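You operate a simulated robot arm through the tools that you are given. There is no shell and no other tool. Be economical: measure what you need, move in short steps, check, and stop when the job is done.

Carry out the task below with a simulated robot arm. There is one attempt and no reset: what you move stays moved.

Task
Put the jar marked talc on the top of bench with grey top away on the shelf four of the green rack. Take the round pad with orange band and leave it on the silver sample panel. Stack the bottle marked "copal" from the top of table with black legs on top of the bottle marked "varnish". Put the mould with grey sides on the top of table with black legs away on the rack shelf with green edge. Fetch the white pad with purple band and set it on top of the round pad with blue back. Put the teal rag with white band in the carton marked fragile. Take the round pad with yellow back and leave it on the glass pane tinted grey. Put the long dark piece of wood on the top of the brown bench. Fetch the corner block with green dot and set it on top of the pale wooden block. Put the can marked "teak oil" from the top of the brown bench on the top of bench with dark shelf and the can labelled "hand soap" on the top of the white table. Any order will do. Set down upright: jar marked talc, can.

It is judged by the outcome, as a careful person would: the job done as asked, and still so three seconds after it is handed in. It fails if anything else is knocked over, pushed out of place, dropped, spilled or broken.

Robot
A 7-joint arm with a two-finger parallel gripper on a trunk, on a base that drives. Base frame: it is fixed to the floor where the robot stands at the start and does not move with it; the origin is under the middle of the robot, x ahead of it, y to its left, z up; the surface under the hand at the start is at about z = 920. Readings come in mm, degrees, newtons and seconds.
With the tool pointing down near the work surface it reaches from about 300 to 720 mm from the robot's upright axis, wherever it stands. Its first joint turns from -166.0 to 166.0 degrees. Places, roughly: brown bottle with black cap, brown bottle with whi [-1500, 8000, 1000]; carton marked fragile [-3250, 2000, 1000]; corner block with green dot (6x6x6 cm) [1100, 3000, 1000]; glass pane tinted grey (16x12x1 cm) [-2300, 4900, 1000]; green square can, square can marked hand soap, squ [-2500, 3750, 1000]; jar marked talc [500, 250, 1000]; long dark piece of wood (12x4x3 cm) [1200, 3400, 900]; mould with grey sides (5x11x3 cm) [-1800, 8100, 800]; pale wooden block (17x9x5 cm) [-2100, 3700, 1000]; rack shelf with green edge [1800, -1900, 900]; round pad with blue back (7x7x4 cm) [-3600, 6900, 800]; round pad with orange band (6x6x4 cm) [600, 0, 900]; round pad with yellow back (7x7x4 cm) [900, 4800, 800]; shelf four of the green rack (94x23 cm) [-240, 8420, 1280]; silver sample panel (10x10x2 cm) [800, 400, 900]; teal rag with white band (7x6x3 cm) [-700, 5300, 700]; top of bench with dark shelf [-2800, 1900, 900]; top of the brown bench [-2300, 4300, 1000]; top of the white table [-3500, 6800, 800]; white pad with purple band (6x6x4 cm) [-1700, 8300, 800]. Payload 3.43 kg.
Tool frame: the origin (TCP) lies between the finger pads and is the grasp point; the fingertips stand 30 mm ahead of it; z points along the fingers, y is the line along which they close. Largest opening 94 mm; finger width 28, thickness 10; the body of the gripper, 50 by 96 mm, starts 55 mm behind the TCP.
Orientation is that of the tool frame in the base frame, as a unit quaternion [w, x, y, z]. With the fingers straight down and closing along the base's y, the tool's x points along the base's -x, its y along +y and its z along -z.

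Tools
- The arm moves only by the tool servo_tool. Its argument "commands" is a list of rows, each a list of 6 numbers: the shift along the tool's x, y, z in mm, then the turn, a rotation vector about the tool's x, y, z in degrees. In form: [[dx, dy, dz, wx, wy, wz], ...]. A call has 1 to 20 rows; each row is the pose to reach, as a shift and turn from the pose commanded when the call began, along the tool's axes at that moment. "gripper" is the opening, from 0 (shut) to 1 (fully open), set as the call begins (left out, the last holds). Each row takes 0.2 s and may step no farther than 50 mm and 8.6 degrees from the row before; otherwise, or with a gripper value out of range, the whole call is refused. Where a pose cannot be reached the arm comes as near as it can. A force on the tool above 40 N (or 10 N above the force at the start of the call, whichever is more), or a blocked arm, ends the call early, and 0.2 s more pass. Each finger travels about 108 mm/s and halts on what it meets, pressing with about 27 N; the grip force reading is that of the motor and also rises with nothing between the fingers. The clock runs only during rows and for 0.2 s after the last one: add rows that repeat a pose to give the fingers time. The reply holds the time, the measured pose of the TCP, the force on the tool along the base axes, the opening and the grip force, in the units named above and with some noise, with the torque about the TCP (base axes, N m) and any sound that the robot's microphone picked up, and new pictures: "show" is both (left out), scene, wrist or none.
- Cameras (640 x 400 px; columns grow to the right, rows downward): "scene" is now at [392.8, 183.9, 1323.1]; the picture's right is [-0.00, -0.17, -0.99], its down [-0.43, -0.89, 0.15] and it looks along [-0.90, 0.42, -0.07] (base axes); focal length 214 px, centre (320, 200). "wrist" rides on the gripper at [76, 14, -102] in the tool frame; the picture's right is [-0.18, 0.98, 0.00], its down [-0.75, -0.14, -0.64] and it looks along [-0.63, -0.12, 0.77] (tool axes); focal length 243 px, centre (320, 200).
- move_column(by): slides the trunk up (or, below 0, down) by that many mm; the arm and the scene camera ride with it, the base frame stays. It gives what a move gives, with no picture.
- steer(legs): drives the robot by 1 to 6 legs, each [ahead, left, turn to the left] in mm, mm and degrees, along the robot's own axes; the way and the turn of a leg run together, so that a leg with both is an arc; at most 1500 mm and 180 degrees a leg. The arm and the cameras ride along, it lands a little off, and it stops where it bumps. It gives what a move gives, and a new picture of the scene camera.
- turn_head(pan, tilt): turns the head with the scene camera to pan (to the left, within 80 degrees either way) and tilt (down, from -29 to 69), counted from straight ahead of the robot. It gives what a move gives, and a new picture of the scene camera.
- pixel_to_xyz(camera, pixels): for up to 12 pixels [column, row] of the newest picture of that camera ("zoom" is the newest enlarged one), the place [x, y, z] in the base frame of the surface seen there, good to about 2 mm. It takes no simulated time.
- inspect(camera, box): a new picture of the part [left, top, right, bottom] of that camera's present view, enlarged. It takes no simulated time.
- hand_in(): hands the job in; it is judged then, once.

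Work in short steps. Measure before you move; look again where a grasp or a placing could have gone wrong, and mend it. You have 364 turns and 360 pictures in all, those below and enlarged ones among them. Open the gripper and draw the arm clear of the work before you hand the job in, unless the task says otherwise; then end with one line.

The tools are called as name(argument=value, ...) on one line, values as JSON. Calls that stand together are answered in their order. servo_tool: Moves the arm, as the interface text tells. Its arguments: {"type":"object","properties":{"commands":{"type":"array"},"gripper":{"type":"number"},"show":{"type":"string","enum":["both","scene","wrist","none"]}},"required":["commands"]} The other tools are called the same way: move_column (by) slides the trunk up or down; steer (legs) drives the base; turn_head (pan, tilt) turns the head that bears the scene camera; pixel_to_xyz (camera, pixels) gives the place of the surface under pixels of a picture; inspect (camera, box) takes an enlarged picture of a part of a camera's view; hand_in () hands the job in.

At the start:

```text
t: 0.0
eef_pos: [379.5, 122.7, 1201.8]
orientation: [0.001, 0.0, 1.0, 0.0]
wrist_force: [-0.3, 0.0, 0.4]
wrist_torque: [0.03, -0.01, 0.01]
finger_gap: 93.9
grasp_force: 0.1
trunk travel left (down, up): [-275.0, 315.0]
robot x, y, heading: [0.5, 5.2, -0.0]
head pan, tilt: [80.2, 64.7]
```

scene: 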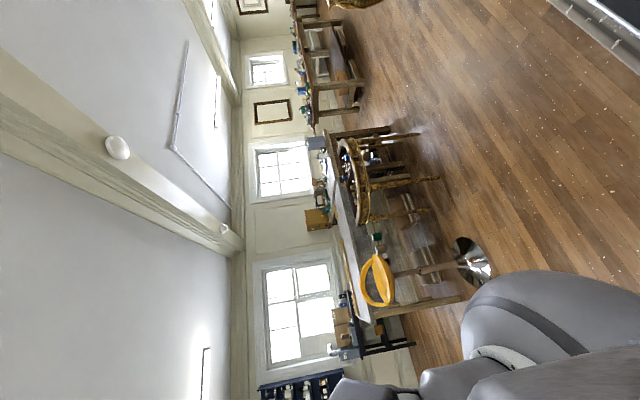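
wrist: 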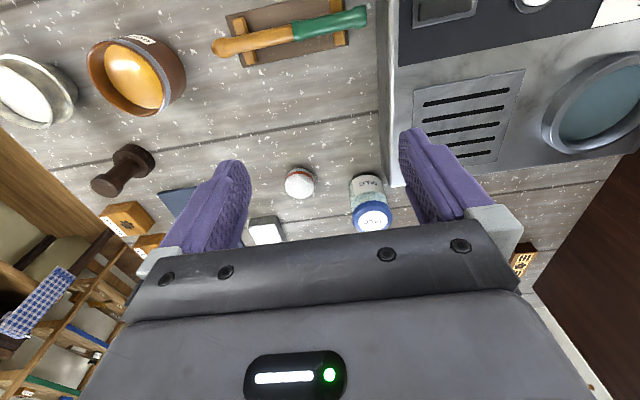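

The wrist view shows the talc jar at about (370,205). I turn the head ahead to see the bench in front.

turn_head(pan=0, tilt=45)

pixel_to_xyz(camera="wrist", pixels=[[370, 218], [367, 185], [300, 180], [264, 230], [180, 200], [125, 215]])

```text
t: 1.5
eef_pos: [379.3, 122.7, 1202.9]
orientation: [0.0, 0.0, 1.0, 0.0]
wrist_force: [-0.1, -0.4, 0.2]
wrist_torque: [-0.02, -0.02, -0.02]
finger_gap: 94.0
grasp_force: 0.0
trunk travel left (down, up): [-275.0, 315.0]
robot x, y, heading: [-3.7, -2.2, 0.2]
head pan, tilt: [0.0, 45.0]
```

scene: 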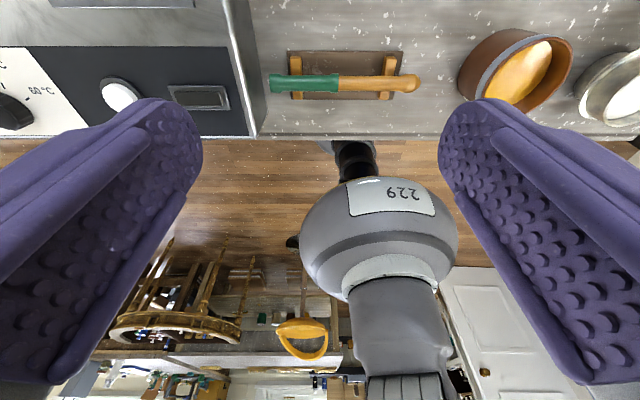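

```text
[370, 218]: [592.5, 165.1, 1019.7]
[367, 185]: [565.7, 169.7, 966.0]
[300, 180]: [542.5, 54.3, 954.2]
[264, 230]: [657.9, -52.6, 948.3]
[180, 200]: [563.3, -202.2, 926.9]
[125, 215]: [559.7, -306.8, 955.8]
```

The scene picture is turned about, looking back at the robot. I try another head angle and look closer with the wrist camera.

turn_head(pan=0, tilt=0)

pixel_to_xyz(camera="scene", pixels=[[392, 200], [345, 85], [160, 180], [480, 180], [320, 5], [180, 360]])

inspect(camera="wrist", box=[0, 0, 640, 400])

```text
t: 2.6
eef_pos: [380.3, 121.1, 1202.6]
orientation: [0.0, 0.0, 1.0, -0.001]
wrist_force: [0.1, -0.5, 0.0]
wrist_torque: [0.02, 0.0, -0.03]
finger_gap: 93.9
grasp_force: 0.1
trunk travel left (down, up): [-275.0, 315.0]
robot x, y, heading: [1.3, -2.7, -0.2]
head pan, tilt: [0.0, 0.0]
```

scene: 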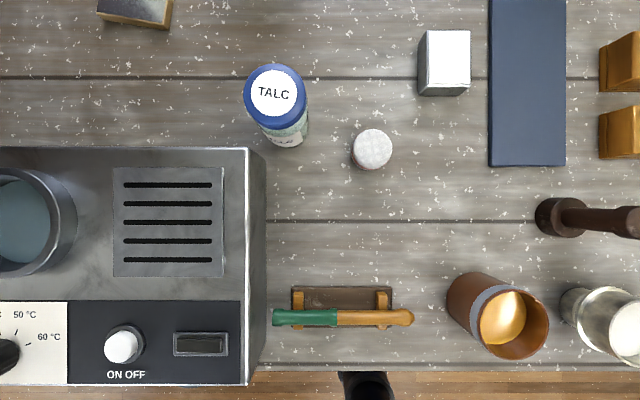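

```text
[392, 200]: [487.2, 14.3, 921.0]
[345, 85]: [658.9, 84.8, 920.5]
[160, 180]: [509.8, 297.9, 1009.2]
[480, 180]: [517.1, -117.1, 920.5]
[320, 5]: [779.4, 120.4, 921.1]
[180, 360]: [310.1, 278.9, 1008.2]
```

```text
1.00 times, centred on (320, 200) of wrist (not enlarged: the box is as wide or as high as the picture)
```

zoom: 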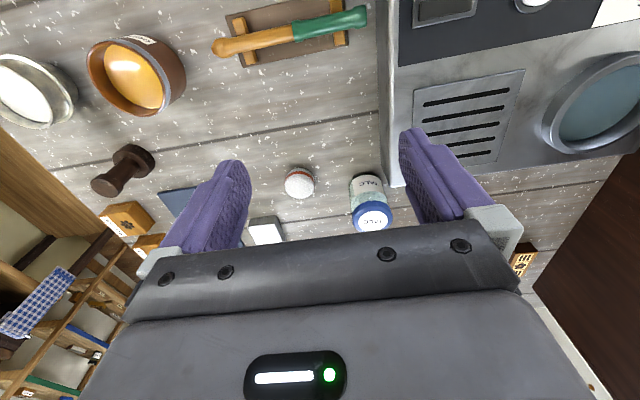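

At pan 0, tilt 0 the scene camera looks straight down at the bench. I try tilt -29 to see whether it looks further ahead.

turn_head(pan=0, tilt=-29)

```text
t: 3.6
eef_pos: [380.1, 121.8, 1202.2]
orientation: [0.0, 0.0, 1.0, 0.0]
wrist_force: [-0.3, -0.9, -0.2]
wrist_torque: [-0.01, 0.0, 0.0]
finger_gap: 94.4
grasp_force: 0.2
trunk travel left (down, up): [-275.0, 315.0]
robot x, y, heading: [-3.1, 1.5, -0.1]
head pan, tilt: [0.0, -28.6]
```

scene: 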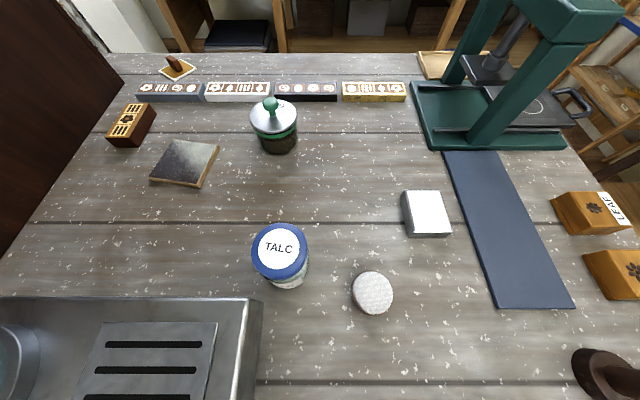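

Useful view: talc jar (280,250), white round pad (373,290), silver panel (185,163). Measure them and look closer.

pixel_to_xyz(camera="scene", pixels=[[280, 240], [290, 285], [372, 290], [372, 312], [187, 143], [218, 145], [185, 163], [150, 180], [200, 186], [350, 340]])

inspect(camera="scene", box=[100, 40, 420, 340])

```text
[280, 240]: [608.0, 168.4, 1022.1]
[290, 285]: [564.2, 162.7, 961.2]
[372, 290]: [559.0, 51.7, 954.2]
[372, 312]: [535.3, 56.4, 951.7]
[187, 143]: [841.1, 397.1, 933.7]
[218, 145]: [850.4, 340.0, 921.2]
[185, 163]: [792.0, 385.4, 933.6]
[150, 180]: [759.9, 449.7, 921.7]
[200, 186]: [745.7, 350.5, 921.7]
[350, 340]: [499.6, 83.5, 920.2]
```

```text
1.33 times, centred on (260, 190) of scene
```

zoom: 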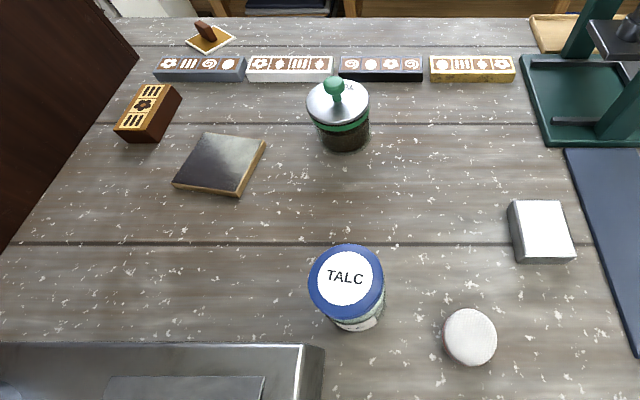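

The panel is at (797,392), top z 934; the pad at about (558,52), top z 954. I go above the pad first.

servo_tool(commands=[[-25, -10, 27, 0, 0, 0], [-51, -20, 55, 0, 0, 0], [-76, -30, 83, 0, 0, 0], [-102, -40, 110, 0, 0, 0], [-127, -50, 138, 0, 0, 0], [-152, -60, 165, 0, 0, 0], [-178, -70, 192, 0, 0, 0], [-178, -70, 192, 0, 0, 0]], gripper=1)

```text
t: 5.4
eef_pos: [557.5, 50.3, 1012.3]
orientation: [0.0, 0.0, 1.0, 0.0]
wrist_force: [-0.4, -0.8, 0.0]
wrist_torque: [0.0, 0.01, -0.01]
finger_gap: 93.9
grasp_force: 0.0
trunk travel left (down, up): [-275.0, 315.0]
robot x, y, heading: [-3.5, -1.8, 0.0]
head pan, tilt: [0.0, -28.6]
```

scene: 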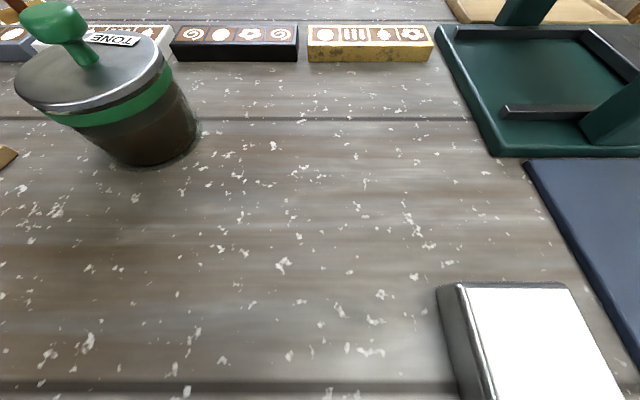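
wrist: 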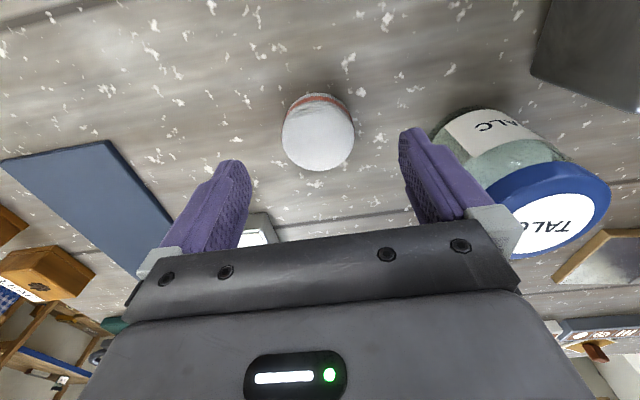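

The scene camera rides on the hand. The pad is at (318,132) in the wrist view, between the fingers; measure it exactly.

pixel_to_xyz(camera="wrist", pixels=[[284, 140], [352, 135], [318, 168], [318, 110], [318, 97], [318, 138]])

```text
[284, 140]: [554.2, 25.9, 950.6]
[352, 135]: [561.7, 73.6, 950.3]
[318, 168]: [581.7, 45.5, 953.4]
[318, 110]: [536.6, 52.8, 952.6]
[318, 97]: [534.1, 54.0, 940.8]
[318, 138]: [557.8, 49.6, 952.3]
```

Pad centre is (558,50). Descend 55 mm and close.

servo_tool(commands=[[0, 0, 28, 0, 0, 0], [0, 0, 55, 0, 0, 0], [0, 0, 56, 0, 0, 0]], show="none")

servo_tool(commands=[[0, 0, 0, 0, 0, 0], [0, 0, 0, 0, 0, 0], [0, 0, 0, 0, 0, 0], [0, 0, 0, 0, 0, 0]], gripper=0, show="wrist")

```text
t: 6.2
eef_pos: [556.0, 50.4, 955.0]
orientation: [0.001, 0.0, 1.0, 0.0]
wrist_force: [-0.2, -0.2, -0.2]
wrist_torque: [-0.01, 0.05, -0.01]
finger_gap: 94.3
grasp_force: 0.1
trunk travel left (down, up): [-275.0, 315.0]
robot x, y, heading: [-1.0, 0.2, -0.1]
head pan, tilt: [0.0, -28.6]
```

```text
t: 7.2
eef_pos: [556.7, 51.3, 955.4]
orientation: [0.0, 0.0, 1.0, 0.0]
wrist_force: [0.0, -0.9, -0.2]
wrist_torque: [-0.02, 0.03, 0.0]
finger_gap: 53.6
grasp_force: 27.0
trunk travel left (down, up): [-275.0, 315.0]
robot x, y, heading: [-3.0, 1.3, -0.2]
head pan, tilt: [0.0, -28.6]
```

wrist: 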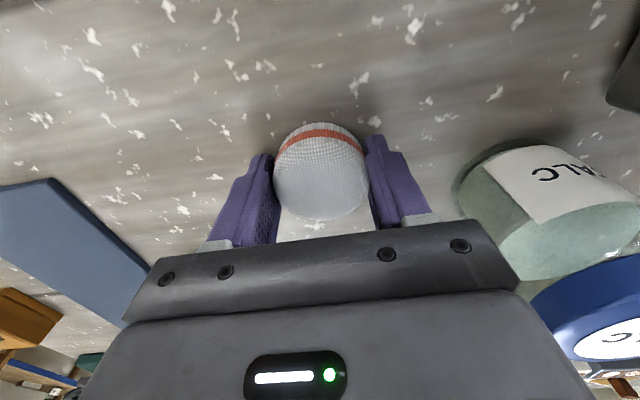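

Gripped (gap 53.6). Lift high and look ahead.

servo_tool(commands=[[0, 0, -40, 0, 0, 0], [0, 0, -85, 0, 0, 0], [0, 0, -130, 0, 0, 0], [0, 0, -175, 0, 0, 0], [0, 0, -220, 0, 0, 0], [0, 0, -245, 0, 0, 0]], show="none")

turn_head(pan=40, tilt=-20)

```text
t: 8.6
eef_pos: [558.1, 53.1, 1197.9]
orientation: [0.0, 0.0, 1.0, 0.0]
wrist_force: [-0.1, -0.7, 0.1]
wrist_torque: [0.03, 0.03, -0.01]
finger_gap: 53.6
grasp_force: 26.6
trunk travel left (down, up): [-275.0, 315.0]
robot x, y, heading: [3.2, -0.6, -0.0]
head pan, tilt: [0.0, -28.6]
```

```text
t: 9.7
eef_pos: [558.2, 53.5, 1198.9]
orientation: [-0.001, 0.0, 1.0, 0.0]
wrist_force: [-0.6, -0.3, -0.8]
wrist_torque: [0.03, -0.04, 0.02]
finger_gap: 53.5
grasp_force: 26.7
trunk travel left (down, up): [-275.0, 315.0]
robot x, y, heading: [0.2, 1.3, -0.0]
head pan, tilt: [40.0, -20.0]
```

scene: 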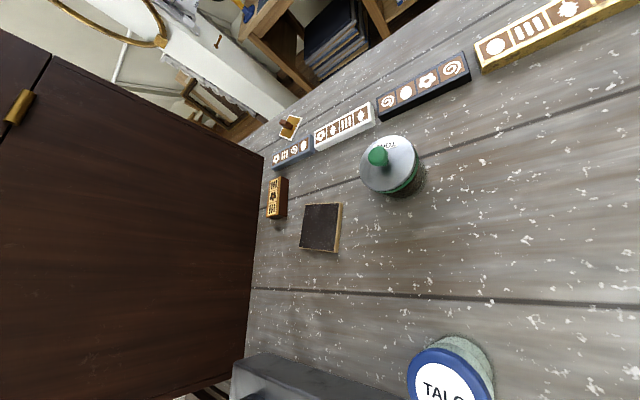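

Check how close the dark cabinet stands and where the panel corners are.

pixel_to_xyz(camera="scene", pixels=[[263, 158], [245, 355], [60, 55], [100, 200], [100, 350], [305, 205], [342, 203], [337, 250], [300, 248], [320, 227], [388, 158], [270, 365]])

turn_head(pan=0, tilt=20)

```text
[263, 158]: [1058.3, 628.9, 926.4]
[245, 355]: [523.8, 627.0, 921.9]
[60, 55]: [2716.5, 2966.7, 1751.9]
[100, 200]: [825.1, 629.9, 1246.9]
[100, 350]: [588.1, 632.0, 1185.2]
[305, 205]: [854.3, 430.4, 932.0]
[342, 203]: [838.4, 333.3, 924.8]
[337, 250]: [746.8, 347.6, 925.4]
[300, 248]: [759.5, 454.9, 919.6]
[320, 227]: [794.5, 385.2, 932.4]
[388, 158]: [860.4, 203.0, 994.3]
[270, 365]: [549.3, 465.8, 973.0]
```

```text
t: 10.7
eef_pos: [558.3, 52.2, 1198.3]
orientation: [-0.001, 0.0, 1.0, 0.0]
wrist_force: [0.5, 0.1, -0.5]
wrist_torque: [-0.01, 0.0, 0.0]
finger_gap: 53.3
grasp_force: 26.6
trunk travel left (down, up): [-275.0, 315.0]
robot x, y, heading: [0.2, 1.2, -0.1]
head pan, tilt: [0.0, 20.0]
```

scene: 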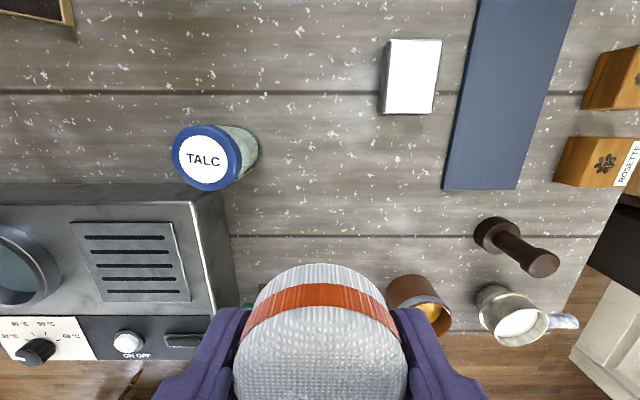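

I check the bench edge and look back/down to see the base and floor clearances.

pixel_to_xyz(camera="scene", pixels=[[470, 325], [500, 365], [100, 385], [10, 385], [600, 360], [590, 230], [20, 255]])

turn_head(pan=0, tilt=60)

```text
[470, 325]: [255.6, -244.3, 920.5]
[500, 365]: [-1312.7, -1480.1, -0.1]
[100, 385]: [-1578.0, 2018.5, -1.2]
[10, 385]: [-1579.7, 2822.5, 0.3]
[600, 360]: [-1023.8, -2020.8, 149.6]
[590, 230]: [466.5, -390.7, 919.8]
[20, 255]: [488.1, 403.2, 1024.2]
```

```text
t: 11.8
eef_pos: [558.1, 53.9, 1199.2]
orientation: [0.0, 0.0, 1.0, 0.0]
wrist_force: [-0.5, 0.4, -0.8]
wrist_torque: [0.01, 0.0, -0.01]
finger_gap: 53.4
grasp_force: 26.9
trunk travel left (down, up): [-275.0, 315.0]
robot x, y, heading: [1.7, -0.5, -0.0]
head pan, tilt: [0.0, 60.0]
```

scene: 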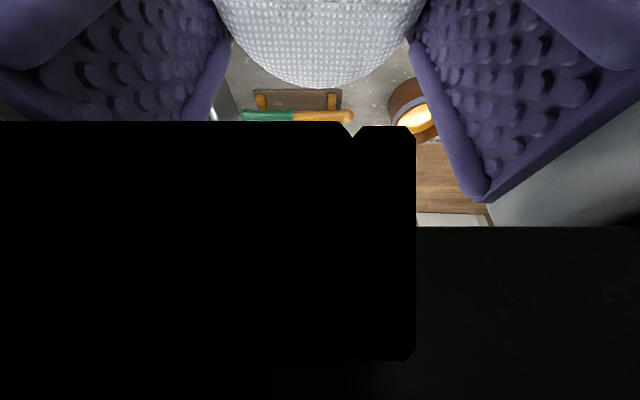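

Bench edge is at x≈250. Drive left 330 so the panel is straight ahead, then try a little ahead.

turn_head(pan=0, tilt=-20)

steer(legs=[[0, 330, 0]])

```text
t: 13.3
eef_pos: [557.9, 53.4, 1199.9]
orientation: [0.001, 0.0, 1.0, 0.0]
wrist_force: [0.4, -0.2, -0.3]
wrist_torque: [-0.01, 0.0, 0.0]
finger_gap: 53.8
grasp_force: 27.4
trunk travel left (down, up): [-275.0, 315.0]
robot x, y, heading: [-1.6, -1.1, -0.0]
head pan, tilt: [0.0, -20.0]
```

scene: 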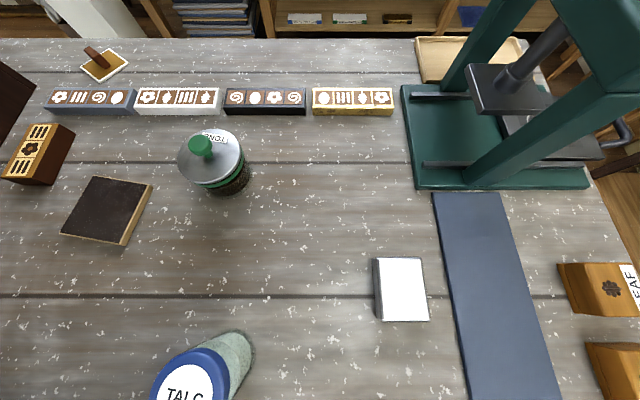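

```text
t: 15.5
eef_pos: [557.7, 380.4, 1199.0]
orientation: [0.0, 0.0, 1.0, -0.001]
wrist_force: [-0.4, 0.5, -0.7]
wrist_torque: [-0.06, -0.02, 0.01]
finger_gap: 53.1
grasp_force: 26.6
trunk travel left (down, up): [-275.0, 315.0]
robot x, y, heading: [1.4, 326.0, -0.0]
head pan, tilt: [0.0, -20.0]
```

scene: 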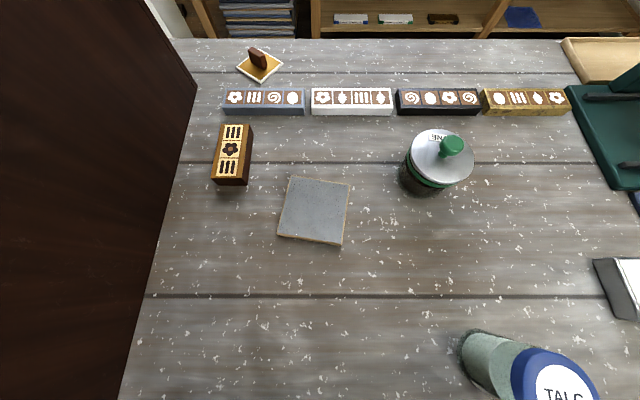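

The panel is now straight ahead at (315,210). Try driving ahead 90.

steer(legs=[[90, 0, 0]])

pixel_to_xyz(camera="scene", pixels=[[315, 210]])

```text
t: 16.6
eef_pos: [613.3, 380.5, 1198.7]
orientation: [0.001, 0.0, 1.0, 0.0]
wrist_force: [-0.5, 0.0, -0.3]
wrist_torque: [-0.03, -0.08, 0.01]
finger_gap: 53.4
grasp_force: 27.3
trunk travel left (down, up): [-275.0, 315.0]
robot x, y, heading: [56.2, 330.0, -0.1]
head pan, tilt: [0.0, -20.0]
stopped in leg 1: the robot was blocked; the commanded pose is now the measured one
```

scene: 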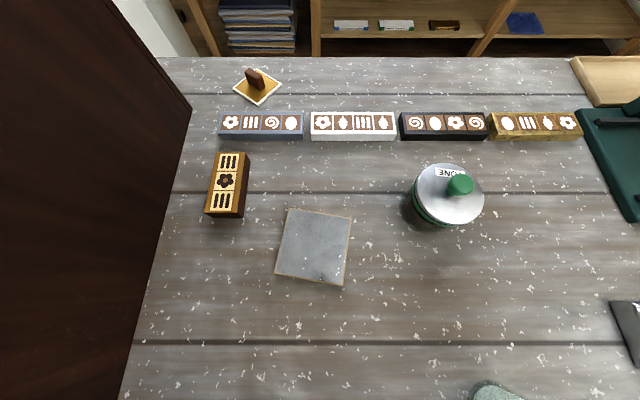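

```text
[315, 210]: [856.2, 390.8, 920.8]
```

The robot moved 55 mm up to the bench. Measure the panel, then move over it.

pixel_to_xyz(camera="scene", pixels=[[289, 210], [350, 218], [276, 272], [343, 284], [314, 246]])

servo_tool(commands=[[-30, 2, 20, 0, 0, 0], [-60, 4, 40, 0, 0, 0], [-90, 6, 65, 0, 0, 0], [-120, 8, 90, 0, 0, 0], [-150, 9, 115, 0, 0, 0], [-180, 10, 140, 0, 0, 0], [-183, 10, 180, 0, 0, 0], [-183, 10, 200, 0, 0, 0], [-183, 10, 200, 0, 0, 0]])

```text
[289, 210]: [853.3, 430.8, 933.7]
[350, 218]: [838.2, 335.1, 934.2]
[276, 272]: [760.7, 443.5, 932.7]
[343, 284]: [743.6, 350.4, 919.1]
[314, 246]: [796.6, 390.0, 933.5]
```

```text
t: 18.6
eef_pos: [785.3, 389.6, 999.1]
orientation: [-0.001, 0.0, 1.0, 0.0]
wrist_force: [-0.5, -0.5, -1.3]
wrist_torque: [-0.03, -0.01, 0.02]
finger_gap: 53.7
grasp_force: 27.0
out of reach, approached as far as the arm can: row 6, 7, 8, 9
trunk travel left (down, up): [-275.0, 315.0]
robot x, y, heading: [59.7, 331.1, 0.3]
head pan, tilt: [0.0, -20.0]
```

scene: 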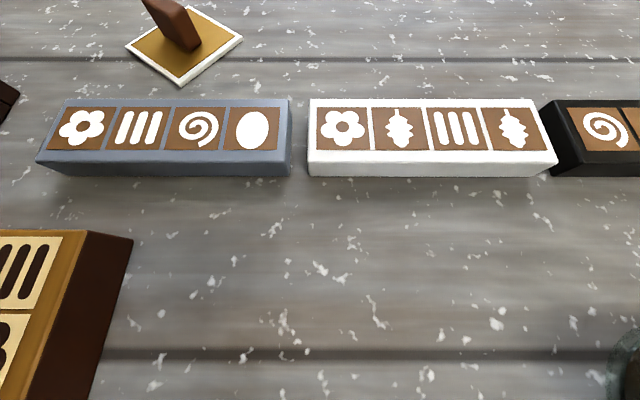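
wrist: 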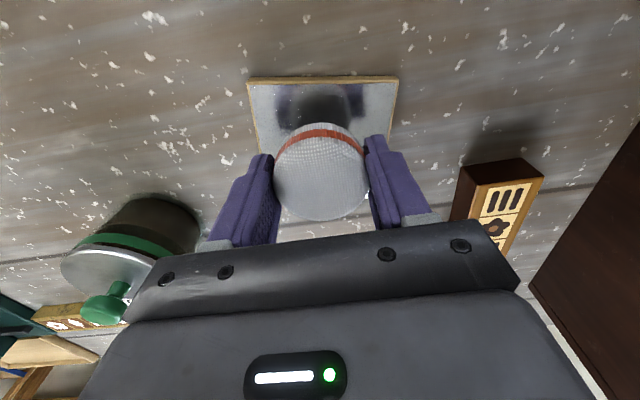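

At x=785 the pad is 12 mm short of centre but well inside the panel. Lower with the column by 30 mm.

move_column(by=-29)

servo_tool(commands=[[0, 0, 0, 0, 0, 0]], show="wrist")

```text
t: 19.3
eef_pos: [785.8, 390.3, 970.3]
orientation: [0.0, 0.0, 1.0, 0.0]
wrist_force: [0.4, -0.3, -0.4]
wrist_torque: [0.01, -0.01, 0.0]
finger_gap: 53.3
grasp_force: 27.3
trunk travel left (down, up): [-246.0, 344.0]
robot x, y, heading: [55.6, 327.2, -0.0]
head pan, tilt: [0.0, -20.0]
```

```text
t: 19.7
eef_pos: [785.5, 389.6, 970.0]
orientation: [0.0, 0.0, 1.0, 0.0]
wrist_force: [0.6, 0.6, 0.9]
wrist_torque: [-0.01, -0.01, -0.02]
finger_gap: 53.1
grasp_force: 27.3
trunk travel left (down, up): [-246.0, 344.0]
robot x, y, heading: [58.0, 326.9, -0.3]
head pan, tilt: [0.0, -20.0]
```

wrist: 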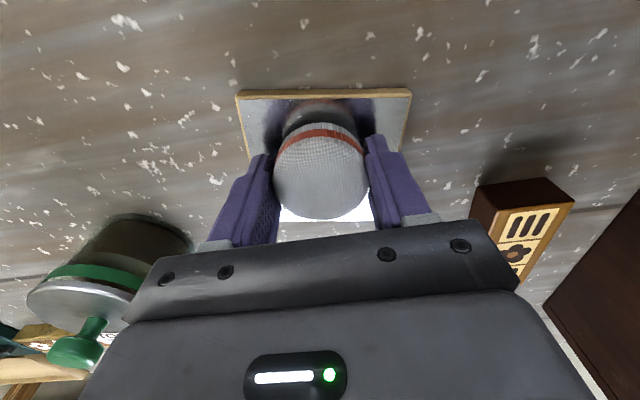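

Nearly down; release and raise.

servo_tool(commands=[[0, 0, 0, 0, 0, 0], [0, 0, 0, 0, 0, 0], [0, 0, 0, 0, 0, 0]], gripper=1, show="none")

move_column(by=110)

servo_tool(commands=[[40, 0, -20, 0, 0, 0], [85, 0, -40, 0, 0, 0], [130, 0, -60, 0, 0, 0], [170, 0, -60, 0, 0, 0]], show="both")

```text
t: 20.5
eef_pos: [784.9, 389.1, 970.8]
orientation: [0.0, 0.0, 1.0, 0.0]
wrist_force: [-0.2, 0.3, 0.2]
wrist_torque: [0.03, 0.0, -0.02]
finger_gap: 93.9
grasp_force: 0.1
trunk travel left (down, up): [-246.0, 344.0]
robot x, y, heading: [60.4, 327.8, -0.1]
head pan, tilt: [0.0, -20.0]
```

```text
t: 21.9
eef_pos: [784.9, 390.8, 1079.2]
orientation: [0.0, -0.001, 1.0, 0.0]
wrist_force: [-0.7, 0.7, 0.3]
wrist_torque: [0.0, 0.0, 0.03]
finger_gap: 94.3
grasp_force: 0.1
trunk travel left (down, up): [-356.0, 234.0]
robot x, y, heading: [59.1, 324.8, -0.0]
head pan, tilt: [0.0, -20.0]
```

```text
t: 22.9
eef_pos: [614.4, 390.0, 1142.2]
orientation: [0.001, 0.0, 1.0, 0.001]
wrist_force: [-1.0, 0.1, 0.3]
wrist_torque: [0.04, -0.01, -0.03]
finger_gap: 94.1
grasp_force: 0.0
trunk travel left (down, up): [-356.0, 234.0]
robot x, y, heading: [58.5, 327.6, 0.1]
head pan, tilt: [0.0, -20.0]
```

scene: 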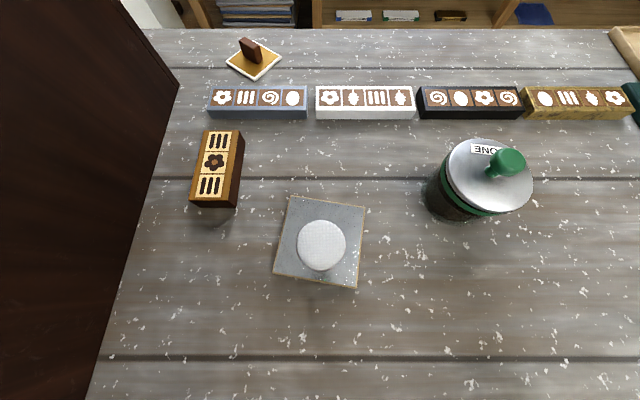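
wrist: 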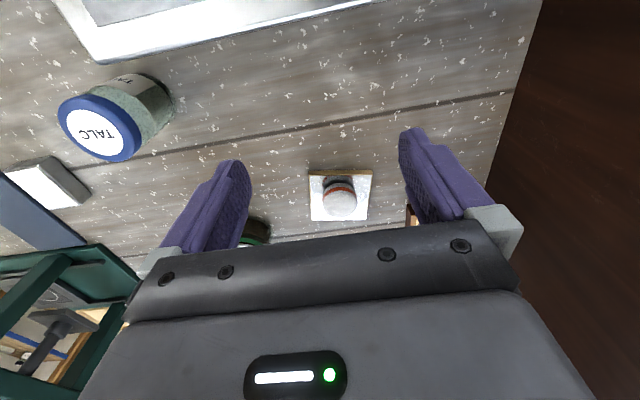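

Pad sits well on the panel. Now go above the talc jar and measure.

servo_tool(commands=[[0, -40, 0, 0, 0, 0], [5, -85, 0, 0, 0, 0], [10, -130, 0, 0, 0, 0], [20, -175, 0, 0, 0, 0], [25, -220, 0, 0, 0, 0], [25, -222, 0, 0, 0, 0]], show="wrist")

turn_head(pan=0, tilt=8)

```text
t: 24.3
eef_pos: [591.2, 167.0, 1140.5]
orientation: [0.0, 0.0, 1.0, 0.0]
wrist_force: [0.1, 0.1, 0.5]
wrist_torque: [0.04, 0.02, 0.04]
finger_gap: 93.9
grasp_force: 0.1
trunk travel left (down, up): [-356.0, 234.0]
robot x, y, heading: [57.1, 326.3, -0.1]
head pan, tilt: [0.0, -20.0]
```

wrist: 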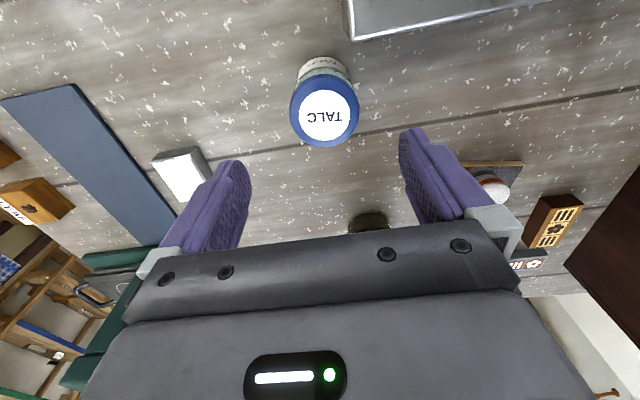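

```text
t: 25.2
eef_pos: [591.6, 166.9, 1140.0]
orientation: [0.0, 0.0, 1.0, 0.0]
wrist_force: [0.4, 0.0, 0.3]
wrist_torque: [-0.02, 0.03, 0.0]
finger_gap: 94.2
grasp_force: 0.0
trunk travel left (down, up): [-356.0, 234.0]
robot x, y, heading: [55.3, 329.9, 0.2]
head pan, tilt: [0.0, 8.0]
```

scene: 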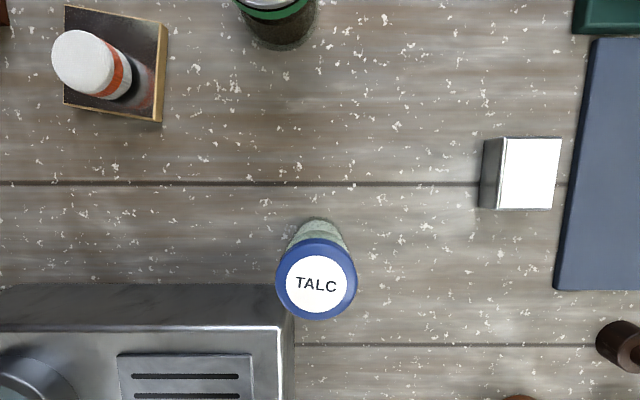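

pixel_to_xyz(camera="wrist", pixels=[[324, 115], [297, 110], [352, 108], [324, 142], [322, 62], [350, 5]])

pixel_to_xyz(camera="scene", pixels=[[316, 285], [285, 285], [350, 285], [316, 250], [316, 312], [275, 330], [275, 300], [318, 225]])

```text
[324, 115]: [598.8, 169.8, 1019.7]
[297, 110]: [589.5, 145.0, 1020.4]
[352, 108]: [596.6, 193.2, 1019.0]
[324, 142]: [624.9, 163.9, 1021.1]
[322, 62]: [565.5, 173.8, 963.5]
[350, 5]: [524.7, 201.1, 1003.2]
```

```text
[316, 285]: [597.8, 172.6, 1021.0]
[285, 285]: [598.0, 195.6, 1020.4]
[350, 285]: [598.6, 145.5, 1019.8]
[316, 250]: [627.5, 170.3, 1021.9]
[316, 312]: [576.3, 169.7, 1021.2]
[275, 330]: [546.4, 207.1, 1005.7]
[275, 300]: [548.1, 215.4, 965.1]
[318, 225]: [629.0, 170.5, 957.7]
```

Jar lid centre (600,170), top 1020. Before choosing a grasp (side or top) I want to see the rack shelf far away: raise the hand and point it level so the camera can look round.

servo_tool(commands=[[14, 10, -20, 0, -8, 0], [28, 20, -40, 0, -16, 0], [42, 30, -60, 0, -24, 0], [56, 40, -80, 0, -32, 0], [70, 50, -100, 0, -40, 0], [84, 60, -120, 0, -48, 0], [98, 70, -140, 0, -56, 0], [112, 80, -160, 0, -64, 0], [126, 90, -180, 0, -72, 0], [140, 100, -200, 0, -80, 0], [150, 100, -220, 0, -88, 0], [150, 100, -230, 0, -90, 0]], show="none")

turn_head(pan=75, tilt=0)

```text
t: 27.8
eef_pos: [534.9, 214.4, 1396.5]
orientation: [0.708, -0.002, 0.707, 0.001]
wrist_force: [-0.2, 0.9, -0.2]
wrist_torque: [-0.04, -0.02, -0.04]
finger_gap: 94.1
grasp_force: 0.1
out of reach, approached as far as the arm can: row 7, 8, 9, 10, 11, 12
trunk travel left (down, up): [-356.0, 234.0]
robot x, y, heading: [58.4, 329.0, 0.2]
head pan, tilt: [0.0, 8.0]
```

```text
t: 29.3
eef_pos: [534.8, 211.5, 1394.1]
orientation: [0.707, -0.001, 0.707, 0.001]
wrist_force: [1.0, 0.3, -0.8]
wrist_torque: [-0.02, -0.01, -0.02]
finger_gap: 93.8
grasp_force: 0.2
trunk travel left (down, up): [-356.0, 234.0]
robot x, y, heading: [56.3, 327.3, -0.1]
head pan, tilt: [75.0, 0.0]
```

scene: 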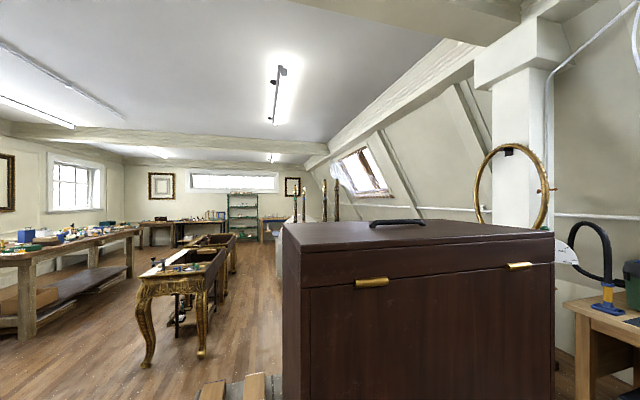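

A good view of the room; the green rack is at (245,213). Zoom and measure obstacles.

inspect(camera="scene", box=[220, 185, 270, 245])

pixel_to_xyz(camera="scene", pixels=[[145, 365], [200, 355], [225, 275], [131, 275], [28, 335], [18, 285], [155, 245], [260, 330], [245, 213], [230, 385], [255, 385], [280, 230]])

```text
6.67 times, centred on (245, 215) of scene
```

zoom: 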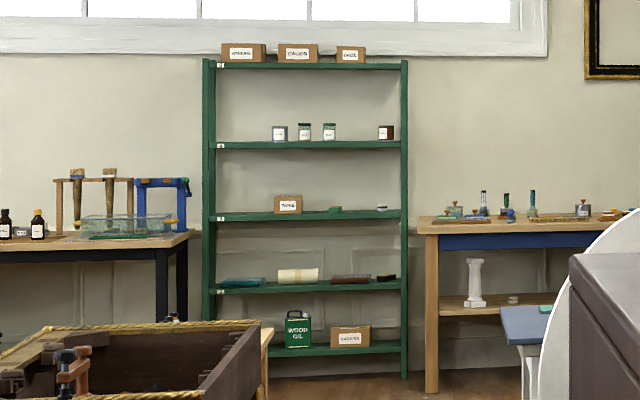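

```text
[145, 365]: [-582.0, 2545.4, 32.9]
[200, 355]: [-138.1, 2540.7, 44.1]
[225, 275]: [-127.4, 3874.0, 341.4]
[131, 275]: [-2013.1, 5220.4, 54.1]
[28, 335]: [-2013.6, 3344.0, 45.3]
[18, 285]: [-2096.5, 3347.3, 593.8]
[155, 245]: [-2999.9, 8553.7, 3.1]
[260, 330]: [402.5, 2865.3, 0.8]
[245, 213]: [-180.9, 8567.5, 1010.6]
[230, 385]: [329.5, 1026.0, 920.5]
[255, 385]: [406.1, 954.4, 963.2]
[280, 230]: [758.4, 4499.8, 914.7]
```

Shelf 4 has ~340 mm clearance and another shelf above, so the jar needs a tilted grasp (about 40° below level). Drive back to the right of the jar for that approach.

steer(legs=[[-40, 0, 0], [0, -330, 0]])

servo_tool(commands=[[0, 0, 0, -7, 0, 0], [20, 0, 0, -14, 0, 0], [40, 0, 0, -21, 0, 0], [60, 0, 0, -28, 0, 0], [80, 0, 0, -35, 0, 0], [80, 0, 0, -35, 0, 0]], show="none")

turn_head(pan=0, tilt=0)

```text
t: 31.9
eef_pos: [496.0, -110.2, 1395.7]
orientation: [0.707, 0.0, 0.707, 0.001]
wrist_force: [-0.5, 0.0, -0.3]
wrist_torque: [0.01, 0.02, 0.05]
finger_gap: 94.2
grasp_force: 0.1
trunk travel left (down, up): [-356.0, 234.0]
robot x, y, heading: [15.0, 3.4, 0.1]
head pan, tilt: [75.0, 0.0]
```

scene: 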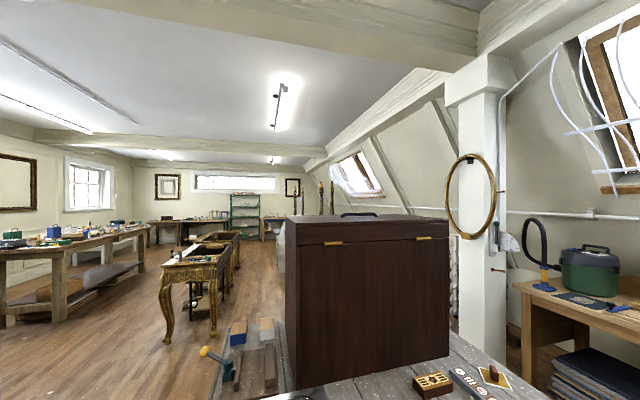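

```text
t: 33.3
eef_pos: [495.7, -109.0, 1314.4]
orientation: [0.674, -0.214, 0.674, 0.213]
wrist_force: [-0.1, -1.2, 0.4]
wrist_torque: [0.02, -0.02, -0.02]
finger_gap: 93.9
grasp_force: 0.1
trunk travel left (down, up): [-356.0, 234.0]
robot x, y, heading: [17.0, 6.4, 0.3]
head pan, tilt: [75.0, 0.0]
```

```text
t: 34.8
eef_pos: [496.2, -109.5, 1315.1]
orientation: [0.674, -0.213, 0.674, 0.213]
wrist_force: [-0.5, 1.0, 0.3]
wrist_torque: [0.02, 0.0, 0.01]
finger_gap: 94.1
grasp_force: 0.1
trunk travel left (down, up): [-356.0, 234.0]
robot x, y, heading: [17.6, 1.2, -0.0]
head pan, tilt: [0.0, 0.0]
```

scene: 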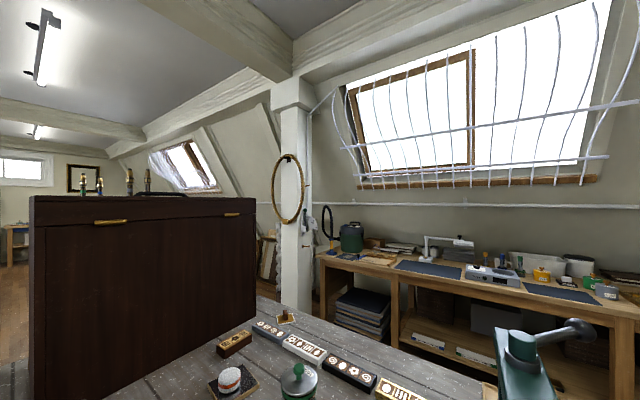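

Now pitch the hand 40° down and go to a pre-grasp point behind the jar.

servo_tool(commands=[[27.6, 18.7, 17.1, 0, 4.44, 0], [55.1, 37.4, 34.1, 0, 8.89, 0], [82.7, 56.2, 51.2, 0, 13.33, 0], [110.2, 74.9, 68.2, 0, 17.78, 0], [137.8, 93.6, 85.3, 0, 22.22, 0], [165.3, 112.3, 102.3, 0, 26.67, 0], [192.9, 131, 119.4, 0, 31.1, 0], [220.4, 149.8, 136.4, 0, 35.6, 0], [248, 168.5, 153.5, 0, 40, 0], [248, 168.5, 153.5, 0, 40, 0]], gripper=1)

```text
t: 37.0
eef_pos: [523.5, 117.3, 1067.2]
orientation: [0.402, -0.273, 0.865, 0.127]
wrist_force: [0.7, -0.1, 0.0]
wrist_torque: [0.01, -0.01, -0.01]
finger_gap: 94.0
grasp_force: 0.0
trunk travel left (down, up): [-356.0, 234.0]
robot x, y, heading: [22.3, 5.8, 0.2]
head pan, tilt: [0.0, 0.0]
```

scene: 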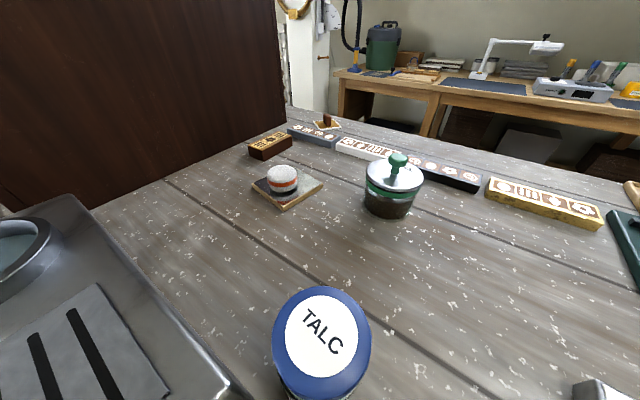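
wrist: 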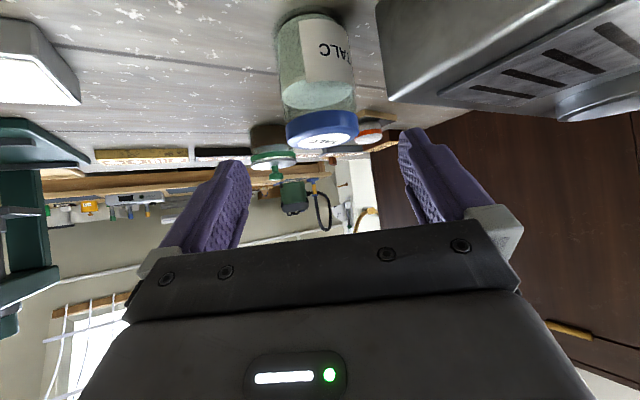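

Jar is centred between the fingers. Advance 120 mm along the tool, and look.

servo_tool(commands=[[0, 0, 30, 0, 0, 0], [0, 0, 60, 0, 0, 0], [0, 0, 90, 0, 0, 0], [0, 0, 118, 0, 0, 0], [0, 0, 118, 0, 0, 0]], show="wrist")

```text
t: 37.7
eef_pos: [560.0, 141.9, 1028.7]
orientation: [0.401, -0.274, 0.864, 0.128]
wrist_force: [-9.8, -7.9, 8.9]
wrist_torque: [0.35, 0.38, 0.68]
finger_gap: 93.6
grasp_force: 0.1
trunk travel left (down, up): [-356.0, 234.0]
robot x, y, heading: [18.6, 12.3, 0.1]
head pan, tilt: [0.0, 0.0]
stopped in row 3: the force on the tool passed its limit at 82 N (the readings are from after the stop); the commanded pose is now the measured one
```

wrist: 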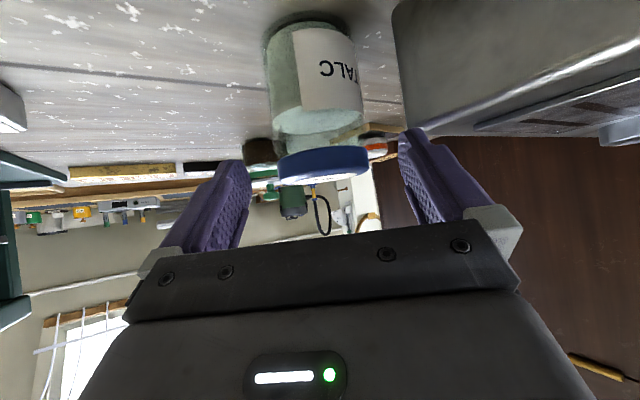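

The left fingertip touched the corner of the bath (82 N). Back off and up, then check that nothing moved.

servo_tool(commands=[[0, 0, -40, 0, 0, 0], [-30, 0, -66, 0, 7.5, 0], [-61, 0, -91, 0, 15, 0], [-61, 0, -91, 0, 15, 0]], show="both")

```text
t: 38.7
eef_pos: [536.3, 125.8, 1134.7]
orientation: [0.285, -0.288, 0.91, 0.091]
wrist_force: [0.8, 0.5, 0.0]
wrist_torque: [0.0, 0.01, 0.01]
finger_gap: 94.2
grasp_force: 0.1
trunk travel left (down, up): [-356.0, 234.0]
robot x, y, heading: [15.3, 1.8, 0.1]
head pan, tilt: [0.0, 0.0]
```

scene: 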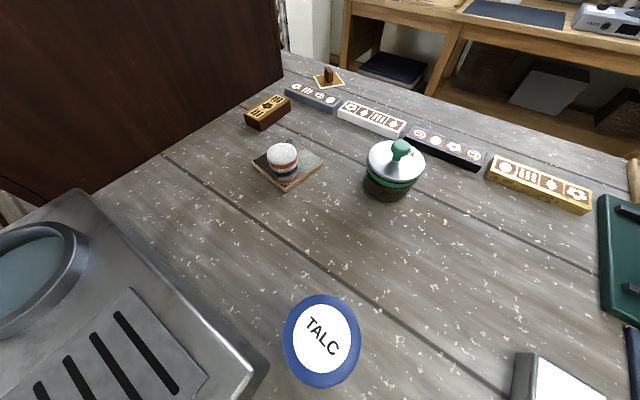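
wrist: 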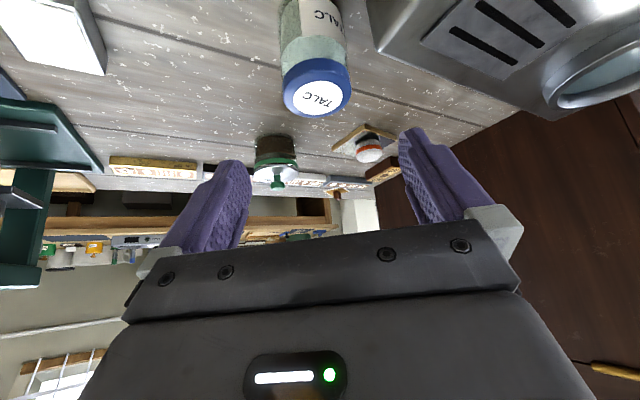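

pixel_to_xyz(camera="scene", pixels=[[270, 365], [255, 362], [75, 190], [322, 338], [345, 338], [300, 338], [282, 150]])

```text
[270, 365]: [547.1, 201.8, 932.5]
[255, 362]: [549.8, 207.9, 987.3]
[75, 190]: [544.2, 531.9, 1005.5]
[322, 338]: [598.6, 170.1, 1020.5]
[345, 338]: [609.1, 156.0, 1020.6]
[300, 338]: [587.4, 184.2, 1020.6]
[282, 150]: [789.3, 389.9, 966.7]
```

Bath edge and jar read as before: nothing moved. Turn the yaw to 12° and go right above the jar.

servo_tool(commands=[[-13, 0, 25, 4.4, 0, 6.27], [-26, 0, 51, 8.8, 0, 12.5], [-39, 0, 76, 13.2, 0, 18.8], [-39, 0, 76, 13.2, 0, 18.8]], show="wrist")

```text
t: 39.7
eef_pos: [596.9, 168.7, 1093.8]
orientation: [0.299, -0.102, 0.948, 0.033]
wrist_force: [-0.7, -0.8, 1.1]
wrist_torque: [-0.01, 0.01, -0.01]
finger_gap: 94.1
grasp_force: 0.0
trunk travel left (down, up): [-356.0, 234.0]
robot x, y, heading: [16.8, 6.3, 0.2]
head pan, tilt: [0.0, 0.0]
```

wrist: 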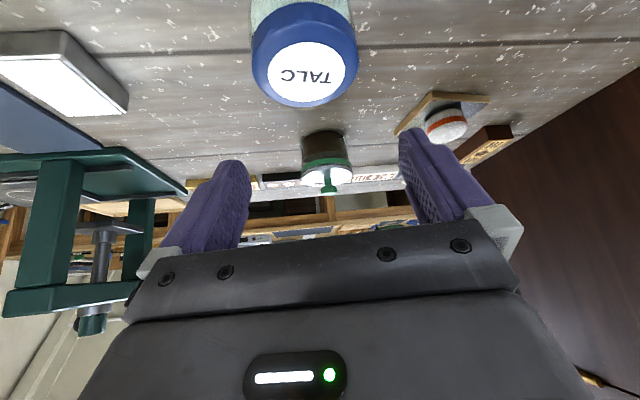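

Centred over the jar. Descend straight 104 mm.

servo_tool(commands=[[15, 0, 21.3, 0, 0, 0], [30, 0, 42.6, 0, 0, 0], [45, 0, 63.9, 0, 0, 0], [59.7, 0, 85.2, 0, 0, 0], [59.7, 0, 85.2, 0, 0, 0]], show="both")

```text
t: 40.9
eef_pos: [597.8, 170.1, 990.4]
orientation: [0.298, -0.103, 0.948, 0.033]
wrist_force: [-0.1, 0.6, 0.6]
wrist_torque: [0.02, -0.01, 0.02]
finger_gap: 94.0
grasp_force: 0.1
trunk travel left (down, up): [-356.0, 234.0]
robot x, y, heading: [16.5, 8.2, 0.1]
head pan, tilt: [0.0, 0.0]
```

scene: 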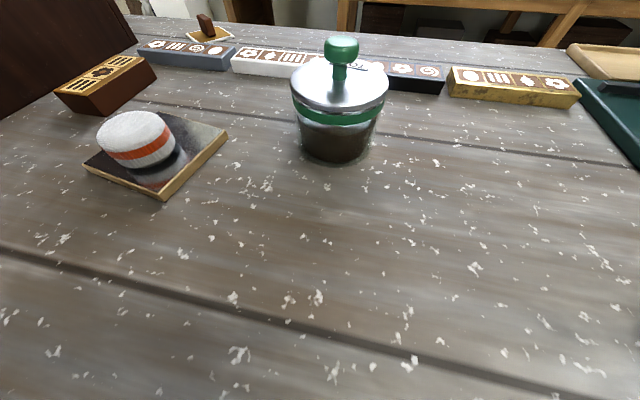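
wrist: 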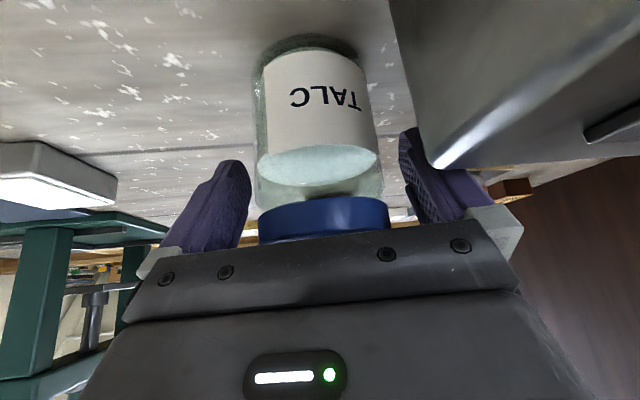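

Around the jar, no contact. Close.

servo_tool(commands=[[0, 0, 0, 0, 0, 0], [0, 0, 0, 0, 0, 0], [0, 0, 0, 0, 0, 0], [0, 0, 0, 0, 0, 0]], gripper=0, show="none")

servo_tool(commands=[[-15, 0, -21, 0, 0, 0], [-40, 0, -57, 0, 0, 0], [-63, 0, -90, 0, 0, 0], [-86, 0, -123, 0, 0, 0], [-109, 0, -156, 0, 0, 0], [-132, 0, -189, 0, 0, 0]], show="wrist")

```text
t: 41.9
eef_pos: [597.3, 169.4, 990.1]
orientation: [0.298, -0.102, 0.948, 0.032]
wrist_force: [0.9, -0.2, 0.0]
wrist_torque: [0.01, -0.06, -0.05]
finger_gap: 71.7
grasp_force: 27.2
trunk travel left (down, up): [-356.0, 234.0]
robot x, y, heading: [18.0, 4.3, 0.2]
head pan, tilt: [0.0, 0.0]
```

```text
t: 43.3
eef_pos: [598.1, 168.4, 1220.8]
orientation: [0.298, -0.102, 0.949, 0.032]
wrist_force: [-0.1, -0.5, -3.4]
wrist_torque: [-0.05, 0.01, 0.01]
finger_gap: 71.6
grasp_force: 26.5
trunk travel left (down, up): [-356.0, 234.0]
robot x, y, heading: [17.9, 6.5, 0.2]
head pan, tilt: [0.0, 0.0]
```

wrist: 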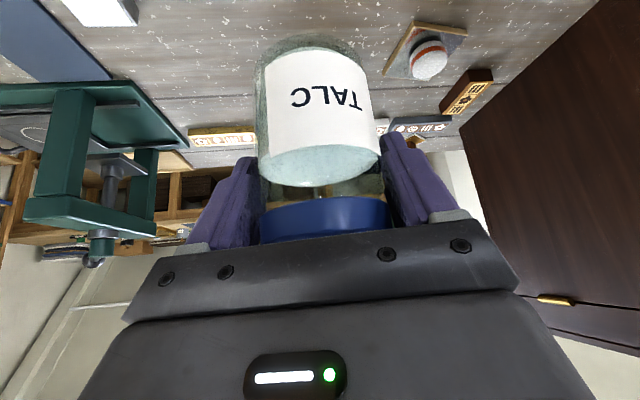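

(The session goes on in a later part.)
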